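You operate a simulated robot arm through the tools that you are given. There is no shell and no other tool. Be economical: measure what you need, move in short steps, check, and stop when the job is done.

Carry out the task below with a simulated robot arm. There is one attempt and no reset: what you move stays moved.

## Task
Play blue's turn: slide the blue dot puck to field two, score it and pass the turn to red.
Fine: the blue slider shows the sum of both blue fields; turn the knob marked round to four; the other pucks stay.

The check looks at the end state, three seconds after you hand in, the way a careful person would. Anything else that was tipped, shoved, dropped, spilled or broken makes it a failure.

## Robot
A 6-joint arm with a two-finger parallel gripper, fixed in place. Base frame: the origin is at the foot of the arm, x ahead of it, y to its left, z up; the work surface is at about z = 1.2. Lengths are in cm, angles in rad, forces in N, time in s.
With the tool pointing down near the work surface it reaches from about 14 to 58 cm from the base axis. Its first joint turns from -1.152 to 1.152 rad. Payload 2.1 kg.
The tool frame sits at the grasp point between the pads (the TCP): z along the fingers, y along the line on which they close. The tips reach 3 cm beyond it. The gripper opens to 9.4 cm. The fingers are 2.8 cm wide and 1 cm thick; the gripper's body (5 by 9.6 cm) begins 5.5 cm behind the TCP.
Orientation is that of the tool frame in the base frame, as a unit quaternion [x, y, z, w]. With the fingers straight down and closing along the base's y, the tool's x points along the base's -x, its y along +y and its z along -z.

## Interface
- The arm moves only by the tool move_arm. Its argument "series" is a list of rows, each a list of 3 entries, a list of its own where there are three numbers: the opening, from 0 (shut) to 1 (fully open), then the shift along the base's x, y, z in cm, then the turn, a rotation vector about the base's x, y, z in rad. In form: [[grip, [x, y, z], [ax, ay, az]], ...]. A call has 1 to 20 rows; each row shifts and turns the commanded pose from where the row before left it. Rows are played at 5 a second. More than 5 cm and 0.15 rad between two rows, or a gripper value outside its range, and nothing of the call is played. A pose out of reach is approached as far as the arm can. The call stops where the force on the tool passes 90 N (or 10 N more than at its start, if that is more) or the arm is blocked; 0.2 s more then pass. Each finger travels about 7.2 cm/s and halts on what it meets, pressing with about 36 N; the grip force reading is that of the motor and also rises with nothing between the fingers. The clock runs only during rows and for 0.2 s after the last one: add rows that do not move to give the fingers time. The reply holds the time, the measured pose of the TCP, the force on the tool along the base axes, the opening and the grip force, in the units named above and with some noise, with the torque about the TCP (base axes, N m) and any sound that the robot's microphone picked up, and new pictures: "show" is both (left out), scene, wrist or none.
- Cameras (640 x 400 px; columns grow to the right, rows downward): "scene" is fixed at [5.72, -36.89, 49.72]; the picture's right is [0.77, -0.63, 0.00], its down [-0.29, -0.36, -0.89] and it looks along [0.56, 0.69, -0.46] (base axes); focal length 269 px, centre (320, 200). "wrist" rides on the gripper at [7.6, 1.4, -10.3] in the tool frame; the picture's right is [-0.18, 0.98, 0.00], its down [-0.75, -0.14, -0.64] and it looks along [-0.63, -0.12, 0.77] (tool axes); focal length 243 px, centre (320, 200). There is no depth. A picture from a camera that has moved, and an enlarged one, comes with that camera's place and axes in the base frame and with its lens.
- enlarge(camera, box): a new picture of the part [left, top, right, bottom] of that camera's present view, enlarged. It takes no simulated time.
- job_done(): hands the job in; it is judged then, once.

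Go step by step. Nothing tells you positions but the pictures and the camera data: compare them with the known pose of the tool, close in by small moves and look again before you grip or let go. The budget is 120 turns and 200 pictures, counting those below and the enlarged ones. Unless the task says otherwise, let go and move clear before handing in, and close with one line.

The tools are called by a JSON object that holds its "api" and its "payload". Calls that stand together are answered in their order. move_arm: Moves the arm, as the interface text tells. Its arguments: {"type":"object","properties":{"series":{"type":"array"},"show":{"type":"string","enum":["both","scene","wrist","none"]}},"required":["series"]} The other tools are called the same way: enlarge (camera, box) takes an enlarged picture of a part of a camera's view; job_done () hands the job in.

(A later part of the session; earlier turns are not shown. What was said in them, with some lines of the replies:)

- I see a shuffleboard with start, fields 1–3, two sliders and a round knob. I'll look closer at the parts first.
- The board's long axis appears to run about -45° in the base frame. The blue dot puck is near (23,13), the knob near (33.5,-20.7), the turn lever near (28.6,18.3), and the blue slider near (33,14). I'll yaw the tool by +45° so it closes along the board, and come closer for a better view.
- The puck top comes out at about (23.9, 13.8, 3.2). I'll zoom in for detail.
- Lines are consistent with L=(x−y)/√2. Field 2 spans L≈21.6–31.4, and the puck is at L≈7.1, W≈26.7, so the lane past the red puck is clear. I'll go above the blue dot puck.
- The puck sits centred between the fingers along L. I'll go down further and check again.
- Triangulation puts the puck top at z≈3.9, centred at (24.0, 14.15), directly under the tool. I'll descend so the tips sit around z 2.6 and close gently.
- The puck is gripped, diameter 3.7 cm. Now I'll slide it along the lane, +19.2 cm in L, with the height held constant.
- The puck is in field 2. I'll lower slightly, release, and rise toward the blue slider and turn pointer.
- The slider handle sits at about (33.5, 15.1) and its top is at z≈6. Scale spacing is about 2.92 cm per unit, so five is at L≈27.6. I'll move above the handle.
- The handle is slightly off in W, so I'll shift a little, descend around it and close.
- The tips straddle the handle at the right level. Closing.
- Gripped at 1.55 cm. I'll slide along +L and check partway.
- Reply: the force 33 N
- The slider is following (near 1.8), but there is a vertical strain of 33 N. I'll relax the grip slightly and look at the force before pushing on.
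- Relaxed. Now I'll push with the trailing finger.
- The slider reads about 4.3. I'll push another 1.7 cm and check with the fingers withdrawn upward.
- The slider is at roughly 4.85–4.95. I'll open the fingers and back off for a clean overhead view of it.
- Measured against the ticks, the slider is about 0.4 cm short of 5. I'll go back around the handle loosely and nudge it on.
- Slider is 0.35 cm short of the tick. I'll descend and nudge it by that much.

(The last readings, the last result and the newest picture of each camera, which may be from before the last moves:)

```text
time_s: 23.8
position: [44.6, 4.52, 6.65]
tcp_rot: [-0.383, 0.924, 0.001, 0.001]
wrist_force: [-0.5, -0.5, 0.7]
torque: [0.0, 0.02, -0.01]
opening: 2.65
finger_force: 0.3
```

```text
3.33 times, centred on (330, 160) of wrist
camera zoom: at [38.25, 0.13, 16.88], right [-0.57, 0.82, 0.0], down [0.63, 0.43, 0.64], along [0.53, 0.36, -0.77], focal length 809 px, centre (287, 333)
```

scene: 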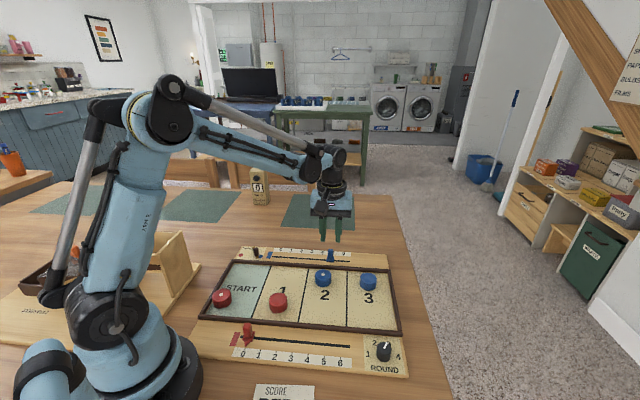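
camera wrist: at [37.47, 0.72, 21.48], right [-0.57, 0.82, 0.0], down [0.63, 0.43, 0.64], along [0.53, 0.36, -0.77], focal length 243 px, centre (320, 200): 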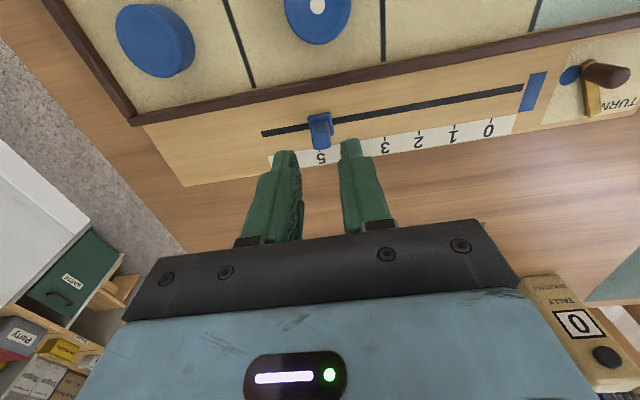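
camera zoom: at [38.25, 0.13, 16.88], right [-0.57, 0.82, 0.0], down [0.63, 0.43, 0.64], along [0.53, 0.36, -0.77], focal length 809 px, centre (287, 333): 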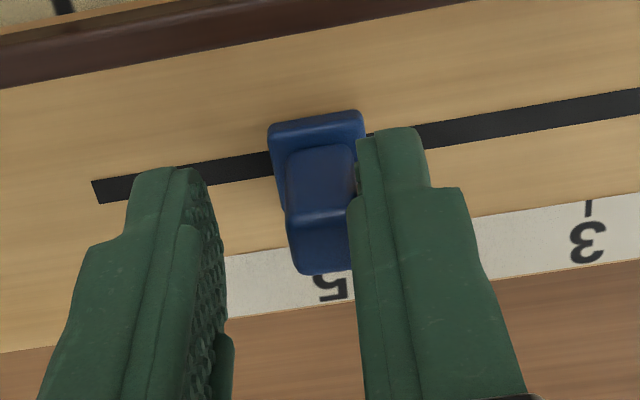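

In contact. I'll lift and re-check alignment.

{"api": "move_arm", "payload": {"series": [[0.28, [-0.15, 0.15, 0], [0, 0, 0]], [0.28, [0, 0, 2.5], [0, 0, 0]], [0.28, [0, 0, 2.2], [0, 0, 0]], [0.28, [0, 0, 0], [0, 0, 0]]], "show": "none"}}

{"api": "enlarge", "payload": {"camera": "wrist", "box": [240, 100, 420, 220]}}

{"api": "enlarge", "payload": {"camera": "scene", "box": [230, 230, 370, 310]}}

```text
time_s: 24.8
position: [44.42, 4.54, 11.46]
tcp_rot: [-0.383, 0.924, 0.001, 0.001]
wrist_force: [-0.3, -0.4, 0.2]
torque: [-0.01, -0.01, 0.05]
opening: 2.6
finger_force: 0.0
```

```text
3.33 times, centred on (330, 160) of wrist
camera zoom: at [38.09, 0.23, 21.66], right [-0.57, 0.82, 0.0], down [0.63, 0.43, 0.64], along [0.53, 0.36, -0.77], focal length 809 px, centre (287, 333)
```

zoom: 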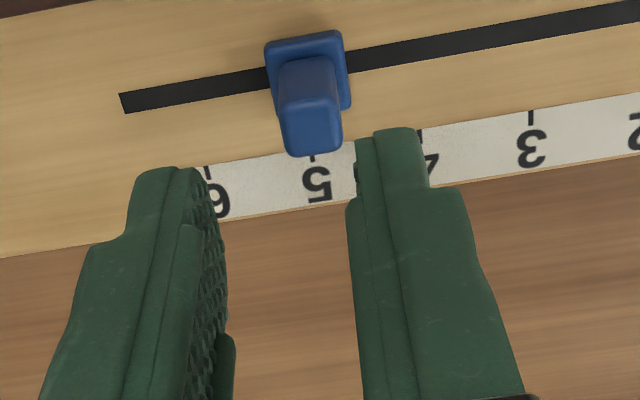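

```text
4.57 times, centred on (300, 270) of scene
camera zoom: at [5.72, -36.89, 49.72], right [0.77, -0.63, 0.0], down [-0.29, -0.36, -0.89], along [0.56, 0.69, -0.46], focal length 1230 px, centre (411, -120)
```

zoom: 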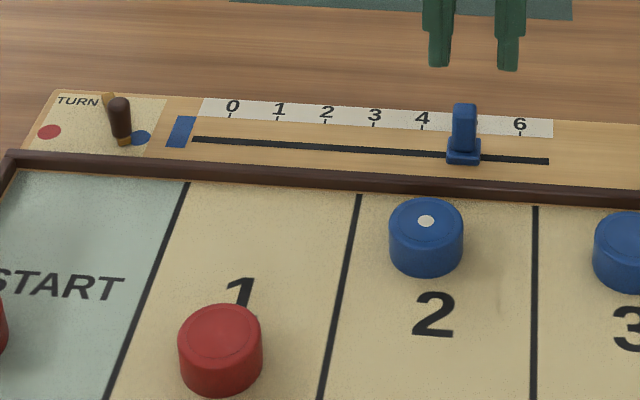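

Still about 0.2 cm short. One more tiny nudge.

{"api": "move_arm", "payload": {"series": [[0.28, [0, 0, -2.5], [0, 0, 0]], [0.28, [0, 0, -2.2], [0, 0, 0]], [0.28, [0.13, -0.13, 0], [0, 0, 0]], [0.28, [0.14, -0.14, 0], [0, 0, 0]], [0.28, [0, 0, 0], [0, 0, 0]], [0.28, [-0.2, 0.2, 0], [0, 0, 0]], [0.28, [0, 0, 2.5], [0, 0, 0]], [0.28, [0, 0, 2.2], [0, 0, 0]], [0.28, [0, 0, 0], [0, 0, 0]]], "show": "none"}}

{"api": "enlarge", "payload": {"camera": "wrist", "box": [240, 100, 420, 220]}}

{"api": "enlarge", "payload": {"camera": "scene", "box": [230, 230, 370, 310]}}

```text
time_s: 26.8
position: [44.41, 4.58, 11.45]
tcp_rot: [-0.383, 0.924, 0.001, 0.0]
wrist_force: [-0.4, -0.5, -0.5]
torque: [-0.01, 0.05, 0.01]
opening: 2.63
finger_force: 0.1
```

```text
3.33 times, centred on (330, 160) of wrist
camera zoom: at [38.06, 0.14, 21.67], right [-0.57, 0.82, 0.0], down [0.63, 0.43, 0.64], along [0.53, 0.36, -0.77], focal length 809 px, centre (287, 333)
```

zoom: 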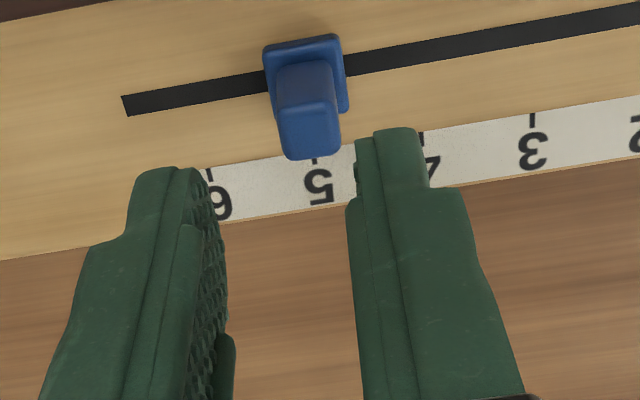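

```text
4.57 times, centred on (300, 270) of scene
camera zoom: at [5.72, -36.89, 49.72], right [0.77, -0.63, 0.0], down [-0.29, -0.36, -0.89], along [0.56, 0.69, -0.46], focal length 1230 px, centre (411, -120)
```

zoom: 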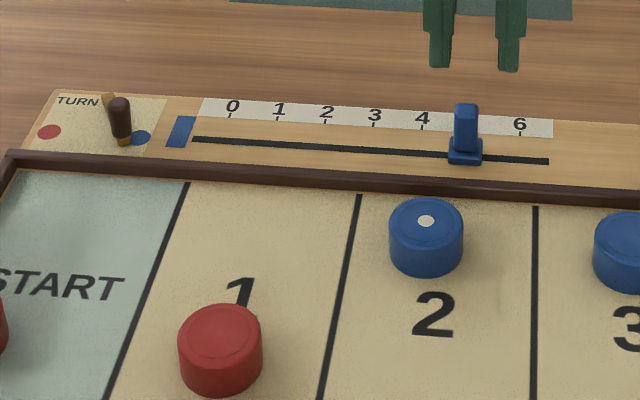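

The slider now lines up with 5. Next is the turn pointer, so I'll move to view it.

{"api": "move_arm", "payload": {"series": [[0.5, [-1, 0, 3], [0, 0, 0]], [0.8, [-4, 2, 0], [0, 0, 0]], [0.9, [-4, 2, 0], [0, 0, 0]], [0.9, [-4, 2, 0], [0, 0, 0]], [0.9, [-4, 2, 0], [0, 0, 0]], [0.9, [-2, 2, -1], [0, 0, 0]], [0.9, [0, 0, 0], [0, 0, 0]]]}}

{"api": "enlarge", "payload": {"camera": "wrist", "box": [240, 100, 400, 220]}}

{"api": "enlarge", "payload": {"camera": "scene", "box": [225, 235, 285, 275]}}

```text
time_s: 28.4
position: [25.29, 14.56, 13.57]
tcp_rot: [-0.382, 0.924, 0.001, 0.0]
wrist_force: [-0.4, -1.0, 0.0]
torque: [-0.01, 0.01, -0.01]
opening: 8.47
finger_force: 0.0
camera wrist: at [18.91, 10.2, 23.82], right [-0.57, 0.82, 0.0], down [0.63, 0.43, 0.64], along [0.53, 0.36, -0.77], focal length 243 px, centre (320, 200)
```

scene: 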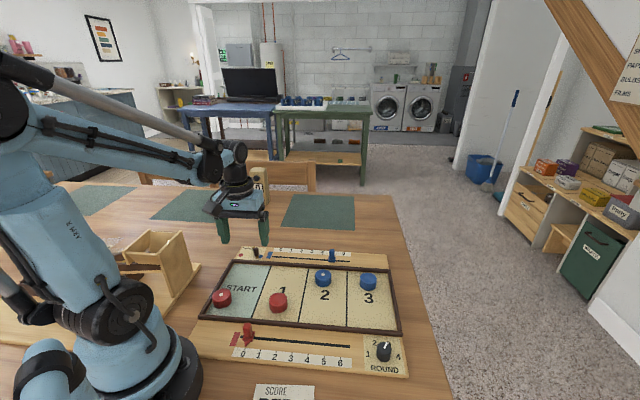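
wrist: 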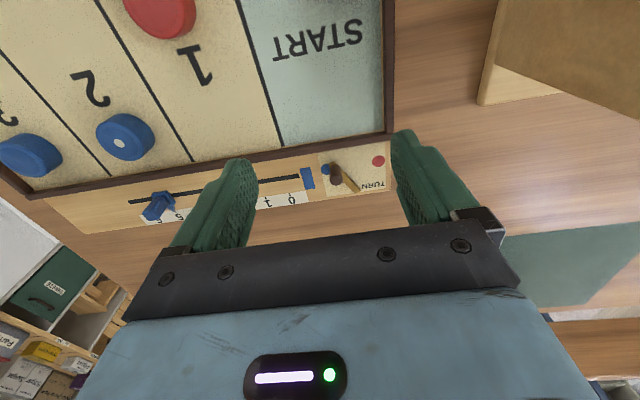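

```text
3.33 times, centred on (320, 160) of wrist
camera zoom: at [18.91, 10.2, 23.82], right [-0.57, 0.82, 0.0], down [0.63, 0.43, 0.64], along [0.53, 0.36, -0.77], focal length 809 px, centre (320, 333)
```

zoom: 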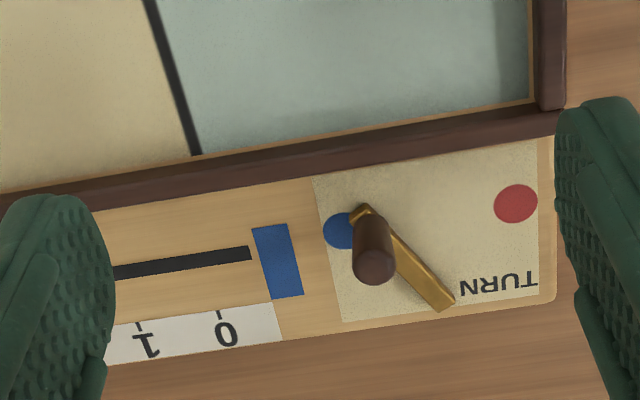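

```text
10.00 times, centred on (255, 255) of scene
camera zoom: at [5.72, -36.89, 49.72], right [0.77, -0.63, 0.0], down [-0.29, -0.36, -0.89], along [0.56, 0.69, -0.46], focal length 2690 px, centre (970, -350)
```

zoom: 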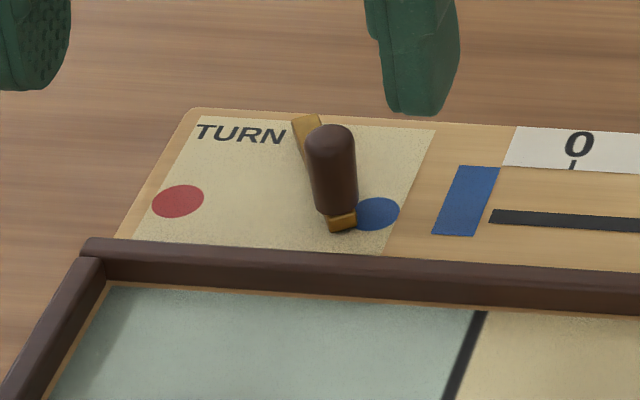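

The pointer's pivot is at its rear end (L≈5.3, W≈37.4), and its tip and peg (7.2, 33.65, top z≈5.2) point to blue. I'll straddle the peg loosely and sweep it toward red.

{"api": "move_arm", "payload": {"series": [[0.6, [1.9, 2.2, -1], [0, 0, 0]], [0.3, [1.94, 2.19, -1], [0, 0, 0]], [0.28, [0, 0, -2.0], [0, 0, 0]], [0.28, [0, 0, 0], [0, 0, 0]], [0.28, [0, 0, 0], [0, 0, 0]]]}}

{"api": "enlarge", "payload": {"camera": "wrist", "box": [240, 80, 420, 200]}}

{"api": "enlarge", "payload": {"camera": "scene", "box": [225, 225, 300, 275]}}

```text
time_s: 29.6
position: [29.24, 18.94, 9.52]
tcp_rot: [-0.383, 0.924, 0.0, -0.001]
wrist_force: [-0.2, 0.2, 0.1]
torque: [0.03, 0.02, 0.04]
opening: 2.65
finger_force: 0.1
camera wrist: at [22.91, 14.63, 19.74], right [-0.57, 0.82, 0.0], down [0.63, 0.43, 0.64], along [0.53, 0.36, -0.77], focal length 243 px, centre (320, 200)
```

scene: 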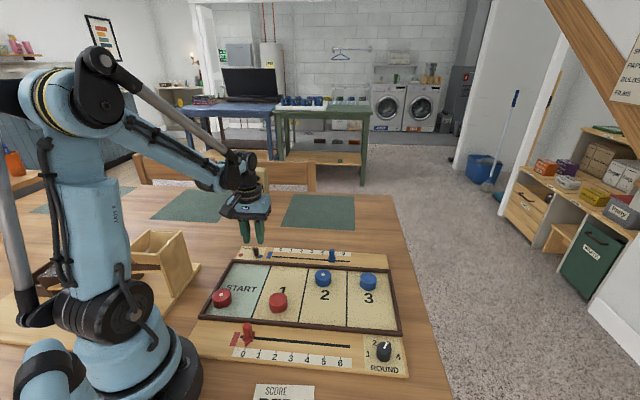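
wrist: 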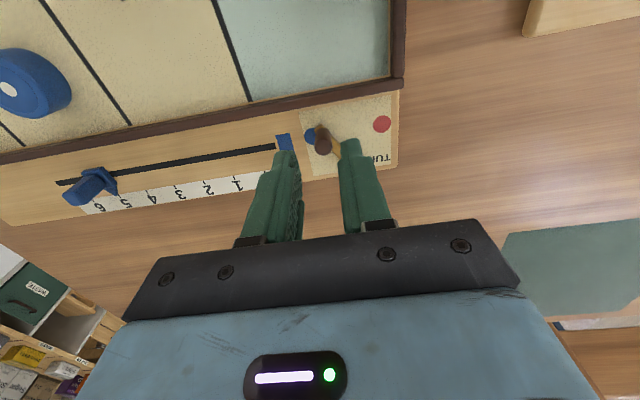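

```text
3.33 times, centred on (330, 140) of wrist
camera zoom: at [22.91, 14.63, 19.74], right [-0.57, 0.82, 0.0], down [0.63, 0.43, 0.64], along [0.53, 0.36, -0.77], focal length 809 px, centre (287, 400)
```

zoom: 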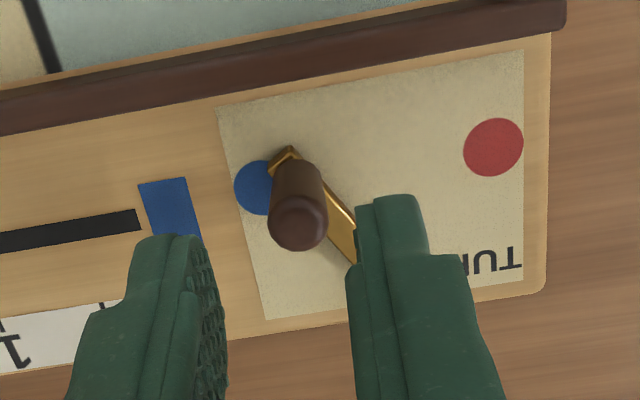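

```text
8.00 times, centred on (262, 250) of scene
camera zoom: at [5.72, -36.89, 49.72], right [0.77, -0.63, 0.0], down [-0.29, -0.36, -0.89], along [0.56, 0.69, -0.46], focal length 2152 px, centre (780, -200)
```

zoom: 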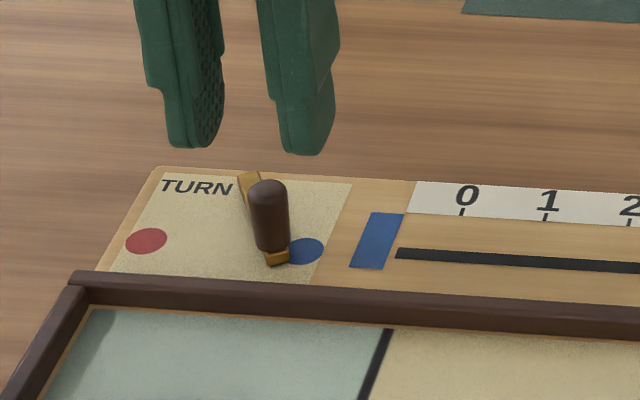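

Aligned around the peg. I'll descend and sweep toward −L, stopping short to check.

{"api": "move_arm", "payload": {"series": [[0.28, [0, 0, -1.6], [0, 0, 0]], [0.28, [0, 0, -1.6], [0, 0, 0]], [0.28, [-0.4, 0.4, 0], [0, 0, 0]], [0.28, [-0.4, 0.4, 0], [0, 0, 0]], [0.28, [-0.4, 0.4, 0], [0, 0, 0]], [0.28, [-0.4, 0.4, 0], [0, 0, 0]], [0.28, [-0.4, 0.4, 0], [0, 0, 0]], [0.28, [-0.4, 0.4, 0], [0, 0, 0]], [0.28, [0, 0, 0], [0, 0, 0]]]}}

{"api": "enlarge", "payload": {"camera": "wrist", "box": [240, 80, 420, 200]}}

{"api": "enlarge", "payload": {"camera": "scene", "box": [225, 225, 300, 275]}}

```text
time_s: 31.6
position: [26.8, 21.29, 6.26]
tcp_rot: [-0.383, 0.924, 0.001, 0.002]
wrist_force: [-0.2, -0.4, -0.1]
torque: [0.0, -0.02, 0.04]
opening: 2.64
finger_force: 0.1
camera wrist: at [20.51, 17.02, 16.4], right [-0.57, 0.82, 0.0], down [0.63, 0.43, 0.64], along [0.53, 0.36, -0.77], focal length 243 px, centre (320, 200)
```

scene: 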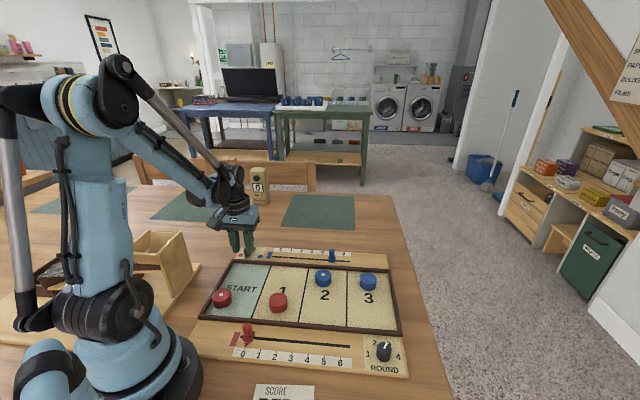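
wrist: 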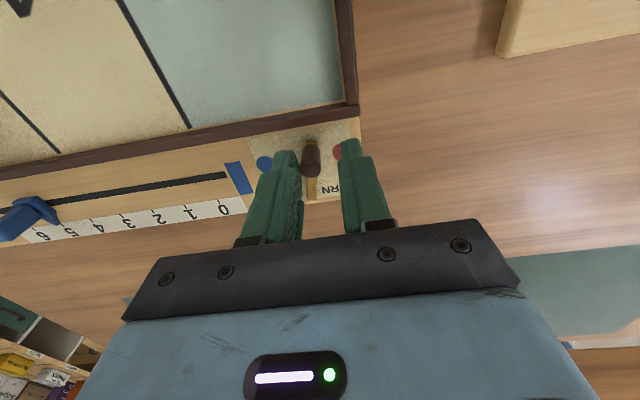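

```text
3.33 times, centred on (330, 140) of wrist
camera zoom: at [20.51, 17.02, 16.4], right [-0.57, 0.82, 0.0], down [0.63, 0.43, 0.64], along [0.53, 0.36, -0.77], focal length 809 px, centre (287, 400)
```

zoom: 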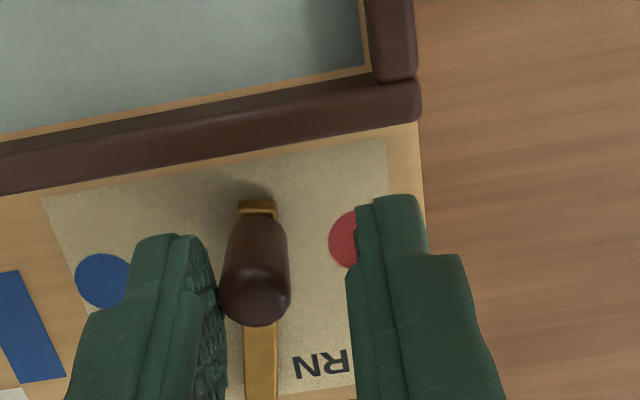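

```text
8.00 times, centred on (262, 250) of scene
camera zoom: at [5.72, -36.89, 49.72], right [0.77, -0.63, 0.0], down [-0.29, -0.36, -0.89], along [0.56, 0.69, -0.46], focal length 2152 px, centre (780, -200)
```

zoom: 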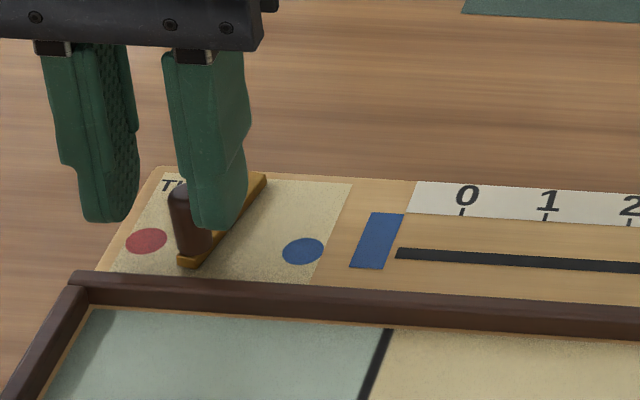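

The pointer swings freely and is now just past centre. I'll continue 1.2 cm.

{"api": "move_arm", "payload": {"series": [[0.28, [-0.3, 0.3, 0], [0, 0, 0]], [0.28, [-0.3, 0.3, 0], [0, 0, 0]], [0.28, [-0.25, 0.25, 0], [0, 0, 0]], [0.28, [0, 0, 0], [0, 0, 0]]], "show": "none"}}

{"api": "enlarge", "payload": {"camera": "wrist", "box": [240, 80, 420, 200]}}

{"api": "enlarge", "payload": {"camera": "scene", "box": [225, 225, 300, 275]}}

```text
time_s: 32.6
position: [26.01, 22.17, 6.3]
tcp_rot: [-0.382, 0.924, 0.001, 0.001]
wrist_force: [-0.6, 0.3, -0.2]
torque: [0.0, 0.01, -0.04]
opening: 2.63
finger_force: 0.2
```

```text
3.33 times, centred on (330, 140) of wrist
camera zoom: at [19.69, 17.82, 16.42], right [-0.57, 0.82, 0.0], down [0.63, 0.43, 0.64], along [0.53, 0.36, -0.77], focal length 809 px, centre (287, 400)
```

zoom: 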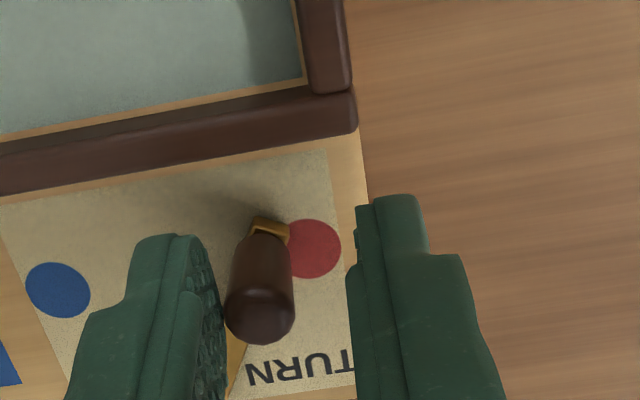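

```text
8.00 times, centred on (262, 250) of scene
camera zoom: at [5.72, -36.89, 49.72], right [0.77, -0.63, 0.0], down [-0.29, -0.36, -0.89], along [0.56, 0.69, -0.46], focal length 2152 px, centre (780, -200)
```

zoom: 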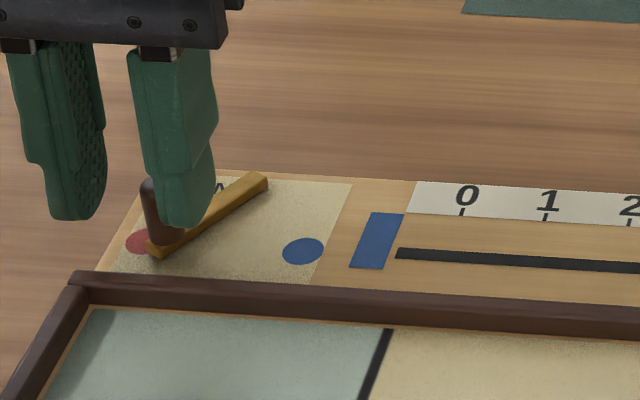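

Nearly mirrored. A slight extra push of 0.3 cm, watching the force.

{"api": "move_arm", "payload": {"series": [[0.28, [-0.1, 0.1, 0], [0, 0, 0]], [0.28, [-0.1, 0.1, 0], [0, 0, 0]], [0.28, [0, 0, 0], [0, 0, 0]]], "show": "none"}}

{"api": "enlarge", "payload": {"camera": "wrist", "box": [240, 80, 420, 200]}}

```text
time_s: 33.4
position: [25.75, 22.31, 6.12]
tcp_rot: [-0.383, 0.924, 0.0, 0.002]
wrist_force: [3.1, -4.3, 2.4]
torque: [-0.09, -0.15, -0.07]
opening: 2.99
finger_force: 3.2
```

```text
3.33 times, centred on (330, 140) of wrist
camera zoom: at [19.53, 18.0, 16.39], right [-0.56, 0.83, 0.0], down [0.63, 0.43, 0.64], along [0.53, 0.36, -0.77], focal length 809 px, centre (287, 400)
```

zoom: 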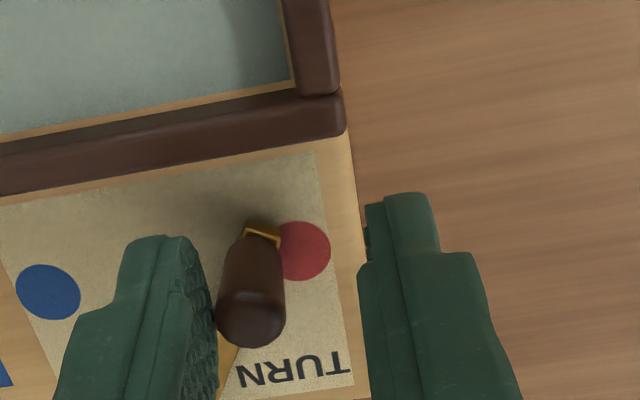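

That is the end stop. I'll back off, lift and check.

{"api": "move_arm", "payload": {"series": [[0.28, [-0.05, 0.05, 0], [0, 0, 0]], [0.28, [-0.35, 0.35, 0], [0, 0, 0]], [0.28, [0, 0, 2.5], [0, 0, 0]], [0.28, [0, 0, 3], [0, 0, 0]], [0.28, [-3, -3, 3], [0, 0, 0]], [0.6, [0, 0, 0], [0, 0, 0]], [0.8, [0, 0, 0], [0, 0, 0]]], "show": "none"}}

{"api": "enlarge", "payload": {"camera": "scene", "box": [225, 225, 300, 275]}}

```text
refused: row 5 steps farther than a row can; nothing moved
```

```text
8.00 times, centred on (262, 250) of scene
camera zoom: at [5.72, -36.89, 49.72], right [0.77, -0.63, 0.0], down [-0.29, -0.36, -0.89], along [0.56, 0.69, -0.46], focal length 2152 px, centre (780, -200)
```

zoom: 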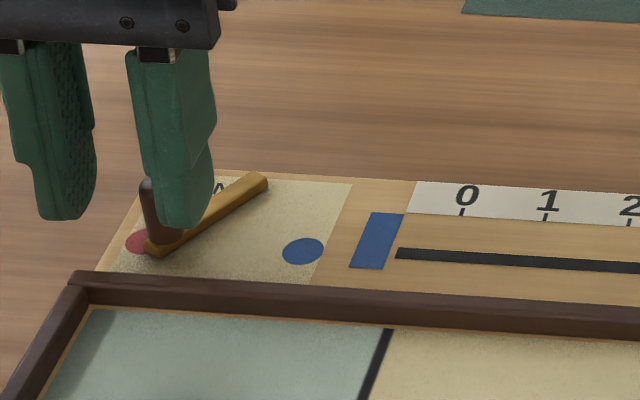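

The call was refused over step size, and my back-off was also in the wrong direction: it must be +L. Corrected.

{"api": "move_arm", "payload": {"series": [[0.28, [0.25, -0.25, 0], [0, 0, 0]], [0.28, [0.1, -0.1, 0], [0, 0, 0]], [0.28, [0, 0, 2.5], [0, 0, 0]], [0.28, [0, 0, 3], [0, 0, 0]], [0.28, [-2, -2, 3], [0, 0, 0]], [0.6, [-1, -1, 0], [0, 0, 0]], [0.8, [0, 0, 0], [0, 0, 0]]]}}

{"api": "enlarge", "payload": {"camera": "scene", "box": [225, 225, 300, 275]}}

{"api": "enlarge", "payload": {"camera": "scene", "box": [340, 320, 430, 380]}}

```text
time_s: 35.0
position: [23.11, 18.96, 14.89]
tcp_rot: [-0.383, 0.924, 0.0, 0.002]
wrist_force: [0.3, 0.4, 0.2]
torque: [0.03, 0.02, 0.03]
opening: 7.52
finger_force: 0.1
camera wrist: at [16.8, 14.6, 25.03], right [-0.57, 0.82, 0.0], down [0.63, 0.43, 0.64], along [0.53, 0.36, -0.77], focal length 243 px, centre (320, 200)
```

scene: 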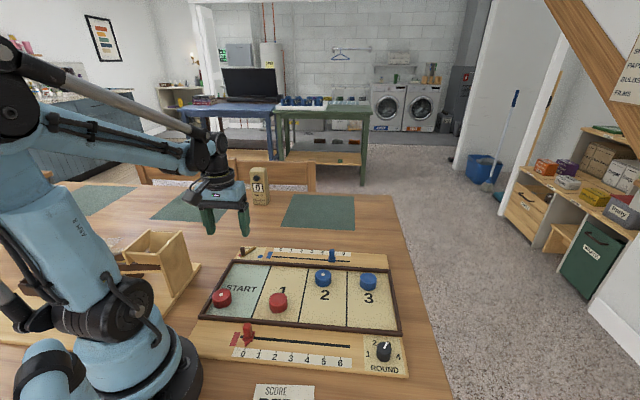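
wrist: 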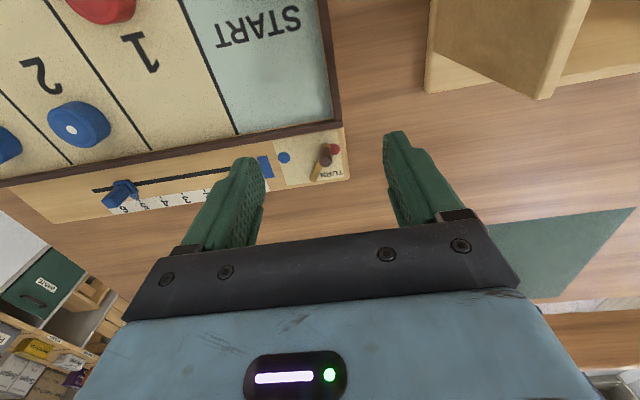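

```text
8.00 times, centred on (262, 250) of scene
camera zoom: at [5.72, -36.89, 49.72], right [0.77, -0.63, 0.0], down [-0.29, -0.36, -0.89], along [0.56, 0.69, -0.46], focal length 2152 px, centre (780, -200)
```

zoom: 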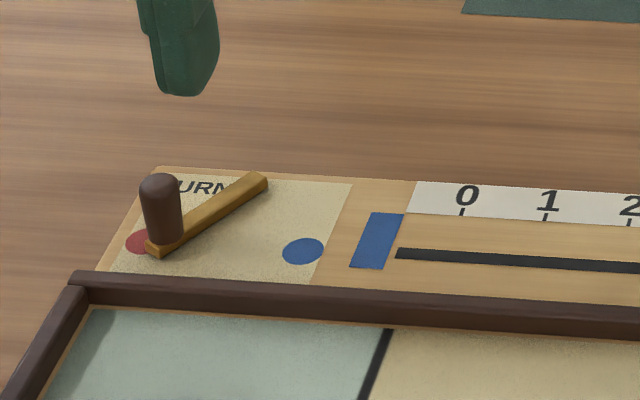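

```text
6.67 times, centred on (385, 350) of scene
camera zoom: at [5.72, -36.89, 49.72], right [0.77, -0.63, 0.0], down [-0.29, -0.36, -0.89], along [0.56, 0.69, -0.46], focal length 1793 px, centre (-113, -800)
```

zoom: 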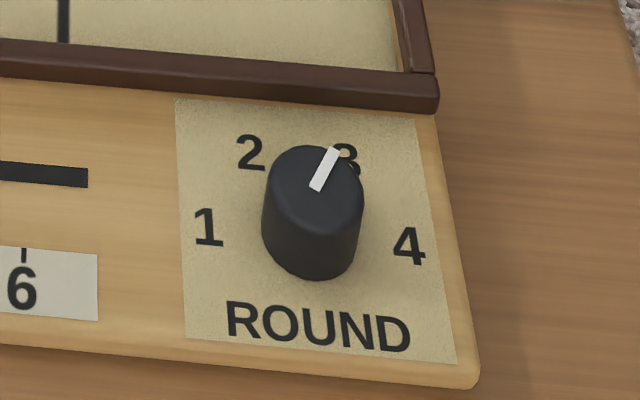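

The pointer is on red. Now I'll move across to the round knob at about (33.5, −20.7).

{"api": "move_arm", "payload": {"series": [[0.7, [0.9, -4.5, 0.2], [0, 0, 0]], [0.7, [0.9, -4.5, 0.2], [0, 0, 0]], [0.7, [0.9, -4.5, 0.2], [0, 0, 0]], [0.7, [0.9, -4.5, 0], [0, 0, 0]], [0.7, [0.9, -4.5, 0], [0, 0, 0]], [0.7, [0.9, -4.5, 0], [0, 0, 0]], [0.7, [0.9, -4.5, 0], [0, 0, 0]], [0.7, [0.9, -4.5, 0], [0, 0, 0]], [0.7, [0.9, -4.5, 0], [0, 0, 0]], [0.7, [0, 0, 0], [0, 0, 0]]]}}

{"api": "enlarge", "payload": {"camera": "wrist", "box": [230, 80, 410, 200]}}

```text
time_s: 37.2
position: [31.41, -21.54, 15.37]
tcp_rot: [-0.383, 0.924, 0.0, 0.001]
wrist_force: [-0.1, 0.6, 0.0]
torque: [0.01, -0.01, -0.01]
opening: 6.59
finger_force: 0.0
camera wrist: at [25.05, -25.99, 25.58], right [-0.57, 0.82, 0.0], down [0.63, 0.43, 0.64], along [0.53, 0.36, -0.77], focal length 243 px, centre (320, 200)
```

scene: 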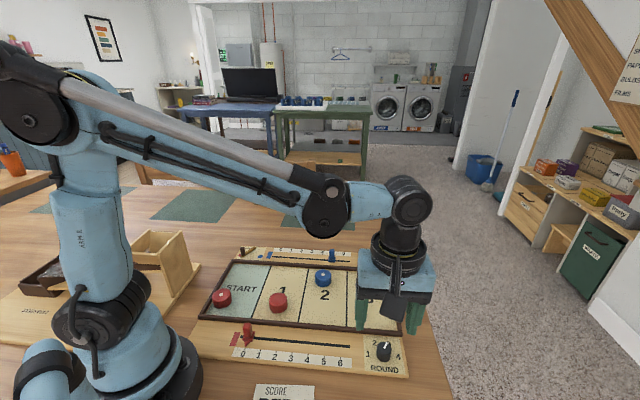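
wrist: 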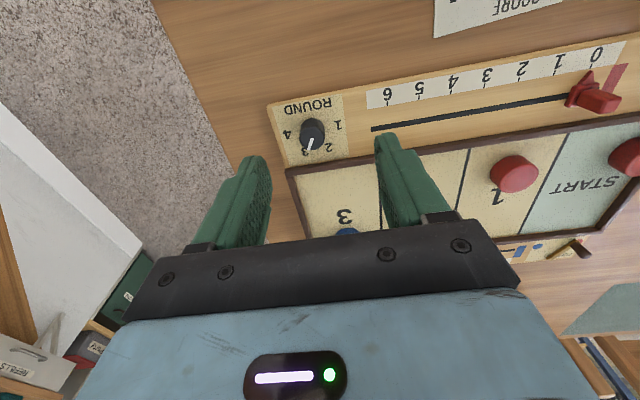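

```text
3.33 times, centred on (320, 140) of wrist
camera zoom: at [25.05, -25.99, 25.58], right [-0.57, 0.82, 0.0], down [0.63, 0.43, 0.64], along [0.53, 0.36, -0.77], focal length 809 px, centre (320, 400)
```

zoom: 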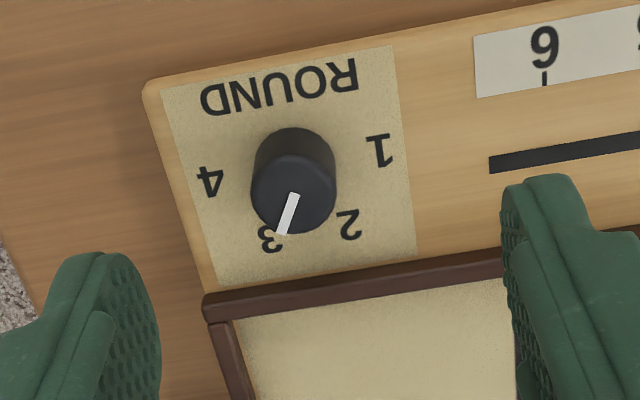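

The numerals fit a circle with 60° steps: 3 at +30°, 4 at +90°, knob centre ≈ (34.0, −20.8), top z ≈ 4.2. So the knob needs −60° about z. I'll move above it.

{"api": "move_arm", "payload": {"series": [[0.6, [1.3, 0.37, -2.3], [0, 0, 0]], [0.5, [1.3, 0.37, -2.3], [0, 0, 0]], [0.5, [0, 0, 0], [0, 0, 0]]]}}

{"api": "enlarge", "payload": {"camera": "wrist", "box": [230, 80, 410, 200]}}

{"api": "enlarge", "payload": {"camera": "scene", "box": [330, 290, 450, 380]}}

```text
time_s: 38.0
position: [33.78, -20.88, 10.53]
tcp_rot: [-0.383, 0.924, 0.0, 0.001]
wrist_force: [0.9, -0.6, 0.7]
torque: [-0.04, 0.0, 0.0]
opening: 4.69
finger_force: 0.0
camera wrist: at [27.54, -25.26, 20.84], right [-0.57, 0.82, 0.0], down [0.63, 0.43, 0.64], along [0.53, 0.36, -0.77], focal length 243 px, centre (320, 200)
```

scene: 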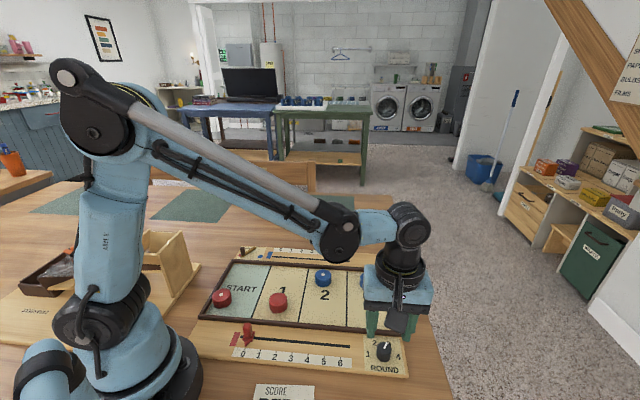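
wrist: 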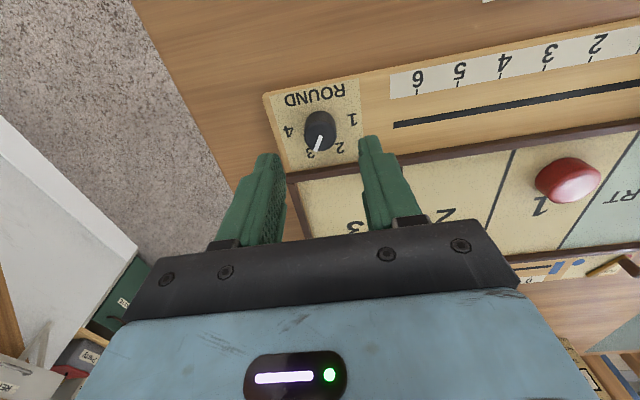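

```text
3.33 times, centred on (320, 140) of wrist
camera zoom: at [27.54, -25.26, 20.84], right [-0.57, 0.82, 0.0], down [0.63, 0.43, 0.64], along [0.53, 0.36, -0.77], focal length 809 px, centre (320, 400)
```

zoom: 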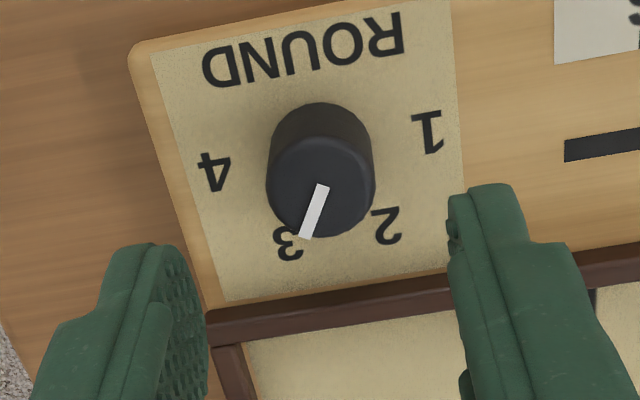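

```text
4.44 times, centred on (390, 335) of scene
camera zoom: at [5.72, -36.89, 49.72], right [0.77, -0.63, 0.0], down [-0.29, -0.36, -0.89], along [0.56, 0.69, -0.46], focal length 1196 px, centre (9, -400)
```

zoom: 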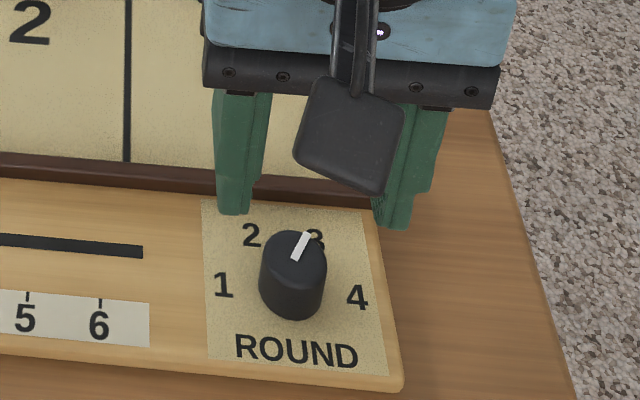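

Centred within a millimetre or so. I'll descend so the tips are at z≈2.8 and close on the knob.

{"api": "move_arm", "payload": {"series": [[0.5, [0.1, 0, -1.7], [0, 0, 0]], [0.5, [0, 0, -1.6], [0, 0, 0]], [0.5, [0, 0, -1.4], [0, 0, 0]], [0.4, [0, 0, 0], [0, 0, 0]], [0.3, [0, 0, 0], [0, 0, 0]], [0.22, [0, 0, 0], [0, 0, 0]], [0.22, [0, 0, 0], [0, 0, 0]]]}}

{"api": "enlarge", "payload": {"camera": "wrist", "box": [230, 80, 410, 200]}}

```text
time_s: 39.6
position: [34.02, -20.77, 5.93]
tcp_rot: [-0.382, 0.924, 0.0, 0.001]
wrist_force: [6.5, -4.7, -13.0]
torque: [-0.24, -0.03, -0.04]
opening: 2.44
finger_force: 45.2
camera wrist: at [27.71, -25.17, 16.15], right [-0.57, 0.82, 0.0], down [0.63, 0.43, 0.64], along [0.53, 0.36, -0.77], focal length 243 px, centre (320, 200)
```

scene: 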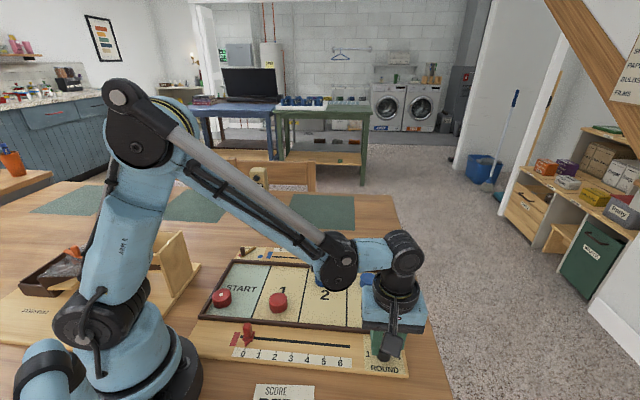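
wrist: 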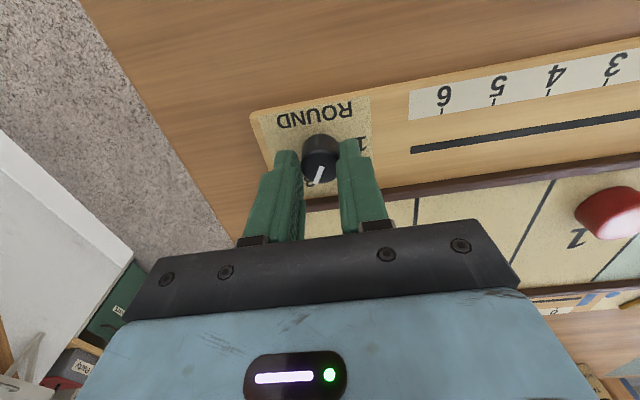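

```text
3.33 times, centred on (320, 140) of wrist
camera zoom: at [27.71, -25.17, 16.15], right [-0.57, 0.82, 0.0], down [0.63, 0.43, 0.64], along [0.53, 0.36, -0.77], focal length 809 px, centre (320, 400)
```

zoom: 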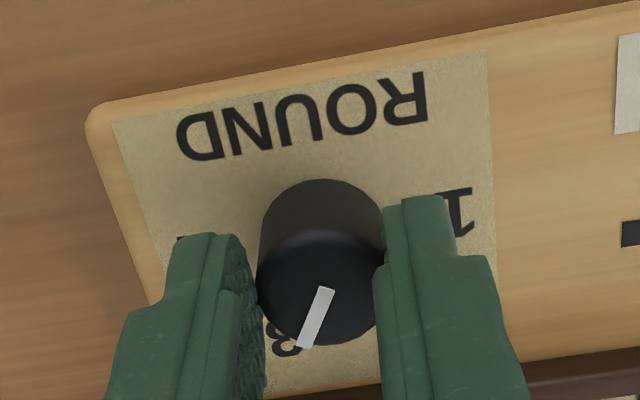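

The knob is gripped. I'll turn −60° about z in small steps.

{"api": "move_arm", "payload": {"series": [[0.23, [0, 0, 0], [0, 0, -0.131]], [0.23, [0, 0, 0], [0, 0, -0.131]], [0.23, [0, 0, 0], [0, 0, -0.131]], [0.23, [0, 0, 0], [0, 0, -0.131]], [0.23, [0, 0, 0], [0, 0, -0.131]], [0.23, [0, 0, 0], [0, 0, -0.131]], [0.23, [0, 0, 0], [0, 0, -0.131]], [0.23, [0, 0, 0], [0, 0, -0.13]], [0.23, [0, 0, 0], [0, 0, 0]]]}}

{"api": "enlarge", "payload": {"camera": "wrist", "box": [230, 80, 410, 200]}}

```text
time_s: 41.6
position: [33.94, -20.56, 6.05]
tcp_rot: [0.131, 0.991, 0.004, -0.001]
wrist_force: [-10.9, 31.3, -15.9]
torque: [0.34, -0.36, 0.08]
opening: 2.44
finger_force: 44.6
camera wrist: at [27.06, -17.17, 16.2], right [0.43, 0.9, 0.01], down [0.69, -0.34, 0.64], along [0.58, -0.27, -0.77], focal length 243 px, centre (320, 200)
```

scene: 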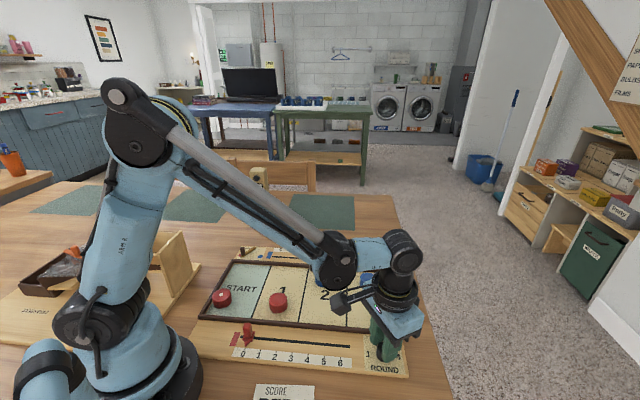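
wrist: 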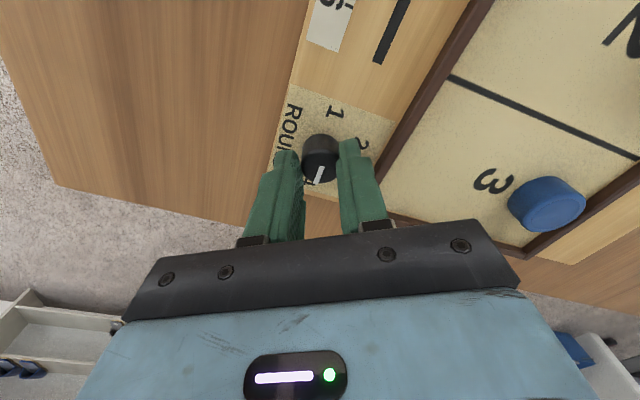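

```text
3.33 times, centred on (320, 140) of wrist
camera zoom: at [27.06, -17.17, 16.2], right [0.43, 0.9, 0.01], down [0.69, -0.34, 0.64], along [0.58, -0.27, -0.77], focal length 809 px, centre (320, 400)
```

zoom: 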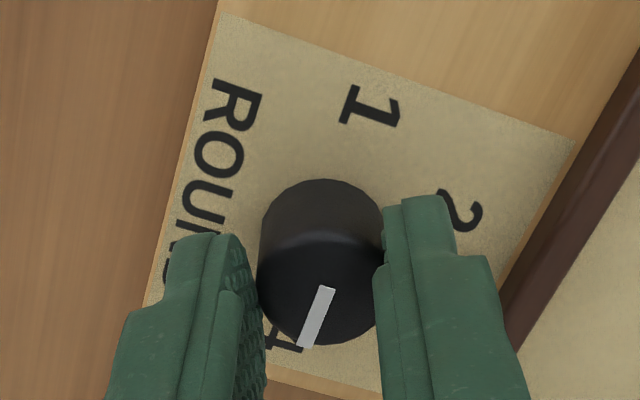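

The knob turned to 4. I'll release and lift straight up.

{"api": "move_arm", "payload": {"series": [[0.3, [0, 0, 0], [0, 0, 0]], [0.42, [0, 0, 0], [0, 0, 0]], [0.42, [0, 0, 0], [0, 0, 0]], [0.42, [0, 0, 2], [0, 0, 0]], [0.42, [0, 0, 4], [0, 0, 0]], [0.6, [-3, 0, 3], [0, 0, 0]], [0.6, [-4, 0, 2], [0, 0, 0]], [0.6, [-3, 2, 2], [0, 0, 0]], [0.6, [0, 0, 0], [0, 0, 0]]]}}

{"api": "enlarge", "payload": {"camera": "scene", "box": [340, 320, 430, 380]}}

{"api": "enlarge", "payload": {"camera": "scene", "box": [180, 230, 420, 390]}}

```text
time_s: 43.6
position: [23.93, -18.8, 19.2]
tcp_rot: [0.13, 0.991, -0.001, 0.001]
wrist_force: [-0.9, -0.3, 0.2]
torque: [0.03, 0.02, -0.01]
opening: 5.64
finger_force: 0.1
camera wrist: at [17.14, -15.22, 29.36], right [0.43, 0.9, 0.0], down [0.69, -0.33, 0.64], along [0.58, -0.28, -0.77], focal length 243 px, centre (320, 200)
```

scene: 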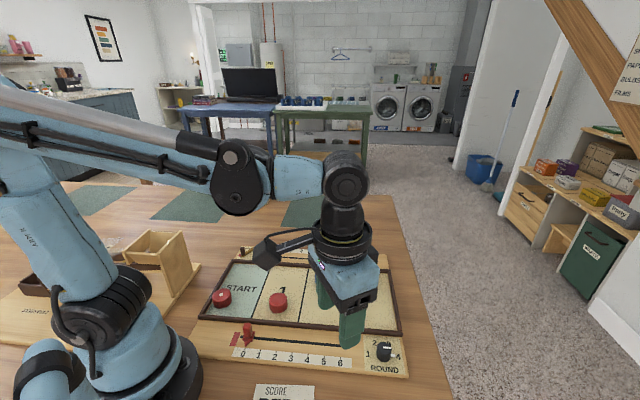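
wrist: 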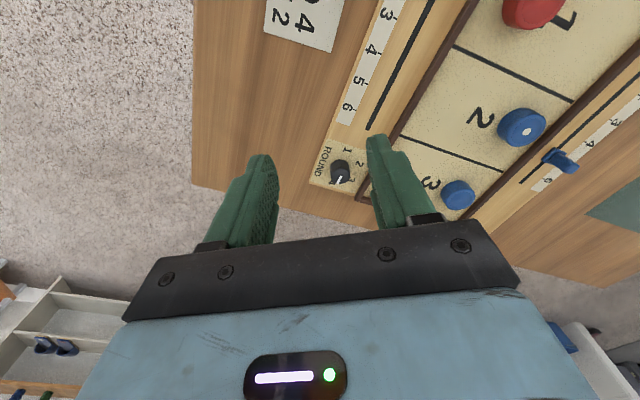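

```text
6.67 times, centred on (385, 350) of scene
camera zoom: at [5.72, -36.89, 49.72], right [0.77, -0.63, 0.0], down [-0.29, -0.36, -0.89], along [0.56, 0.69, -0.46], focal length 1793 px, centre (-113, -800)
```

zoom: 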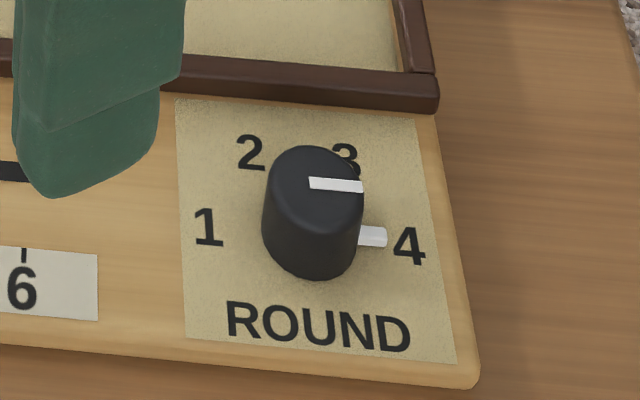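

```text
2.50 times, centred on (300, 310) of scene
camera zoom: at [5.72, -36.89, 49.72], right [0.77, -0.63, 0.0], down [-0.29, -0.36, -0.89], along [0.56, 0.69, -0.46], focal length 672 px, centre (370, -75)
```

zoom: 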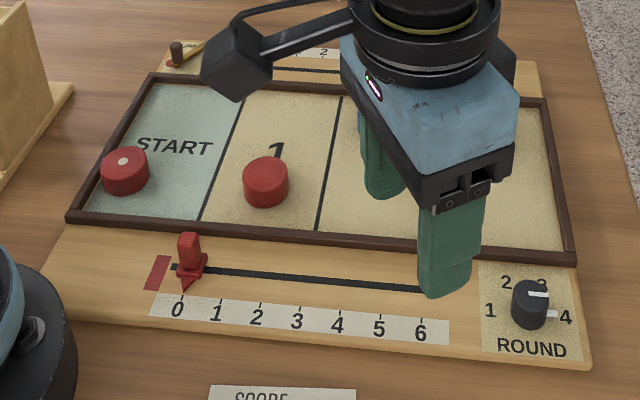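

The knob is on 4. One last check of slider and pucks from this view.

{"api": "enlarge", "payload": {"camera": "wrist", "box": [460, 60, 640, 220]}}

{"api": "move_arm", "payload": {"series": [[0.6, [-3, 1, 3], [0, 0, 0]], [0.6, [-2, 3, 3], [0, 0, 0]], [0.6, [0, 3, 3], [0, 0, 0]], [0.6, [0, 3, 3], [0, 0, 0]], [0.6, [0, 0, 0], [0, 0, 0]]]}}

{"api": "enlarge", "payload": {"camera": "scene", "box": [230, 230, 380, 310]}}

```text
2.50 times, centred on (550, 140) of wrist
camera zoom: at [17.14, -15.22, 29.36], right [0.43, 0.9, 0.0], down [0.69, -0.33, 0.64], along [0.58, -0.28, -0.77], focal length 606 px, centre (-255, 350)
```

zoom: 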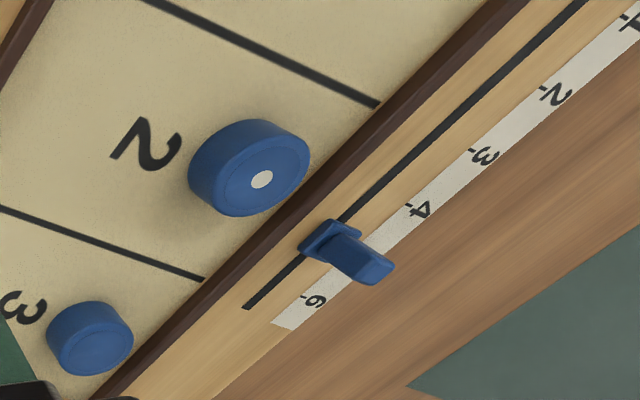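

```text
time_s: 44.8
position: [18.88, -8.65, 31.2]
tcp_rot: [0.131, 0.991, 0.0, 0.001]
wrist_force: [-0.3, 0.7, -0.1]
torque: [0.0, -0.03, -0.01]
opening: 5.63
finger_force: 0.1
camera wrist: at [11.98, -5.3, 41.28], right [0.43, 0.9, 0.0], down [0.69, -0.33, 0.64], along [0.58, -0.28, -0.77], focal length 243 px, centre (320, 200)
```

scene: 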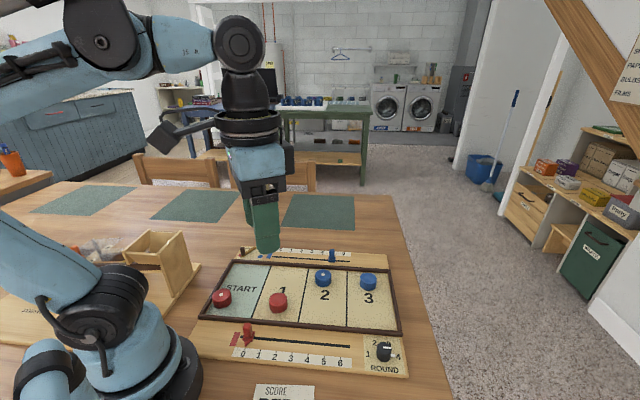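
wrist: 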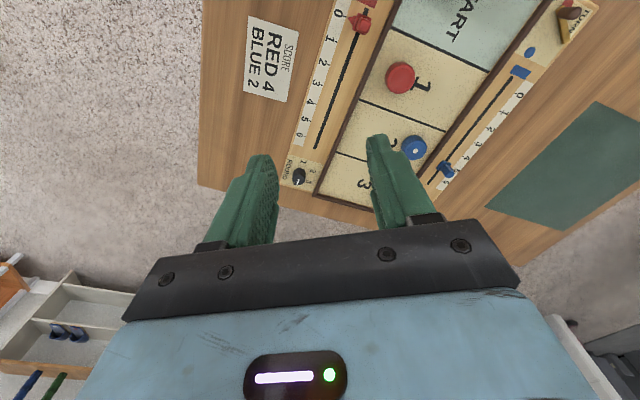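

```text
4.27 times, centred on (305, 270) of scene
camera zoom: at [5.72, -36.89, 49.72], right [0.77, -0.63, 0.0], down [-0.29, -0.36, -0.89], along [0.56, 0.69, -0.46], focal length 1148 px, centre (384, -99)
```

zoom: 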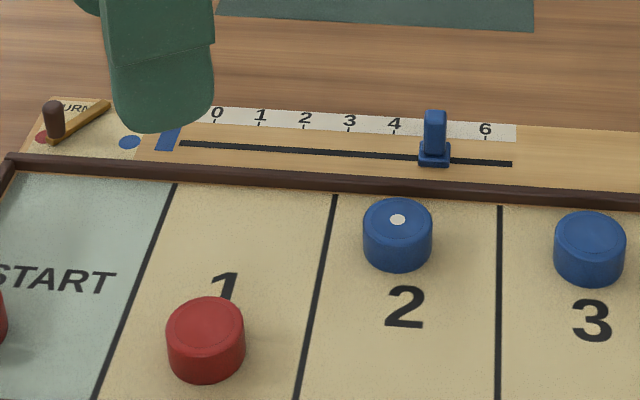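

The blue dot puck is in field 2, the blue slider reads 5, the turn pointer is on red and the knob is on 4. The other pucks haven't moved and the gripper is clear, so I'm handing in.

{"api": "job_done", "payload": {}}

```text
The job is handed in.
```

Blue's turn is played and handed in: the dot puck is on field two, the blue slider shows 5 to within about 2 mm, the turn pointer is on red and the round knob is on 4.
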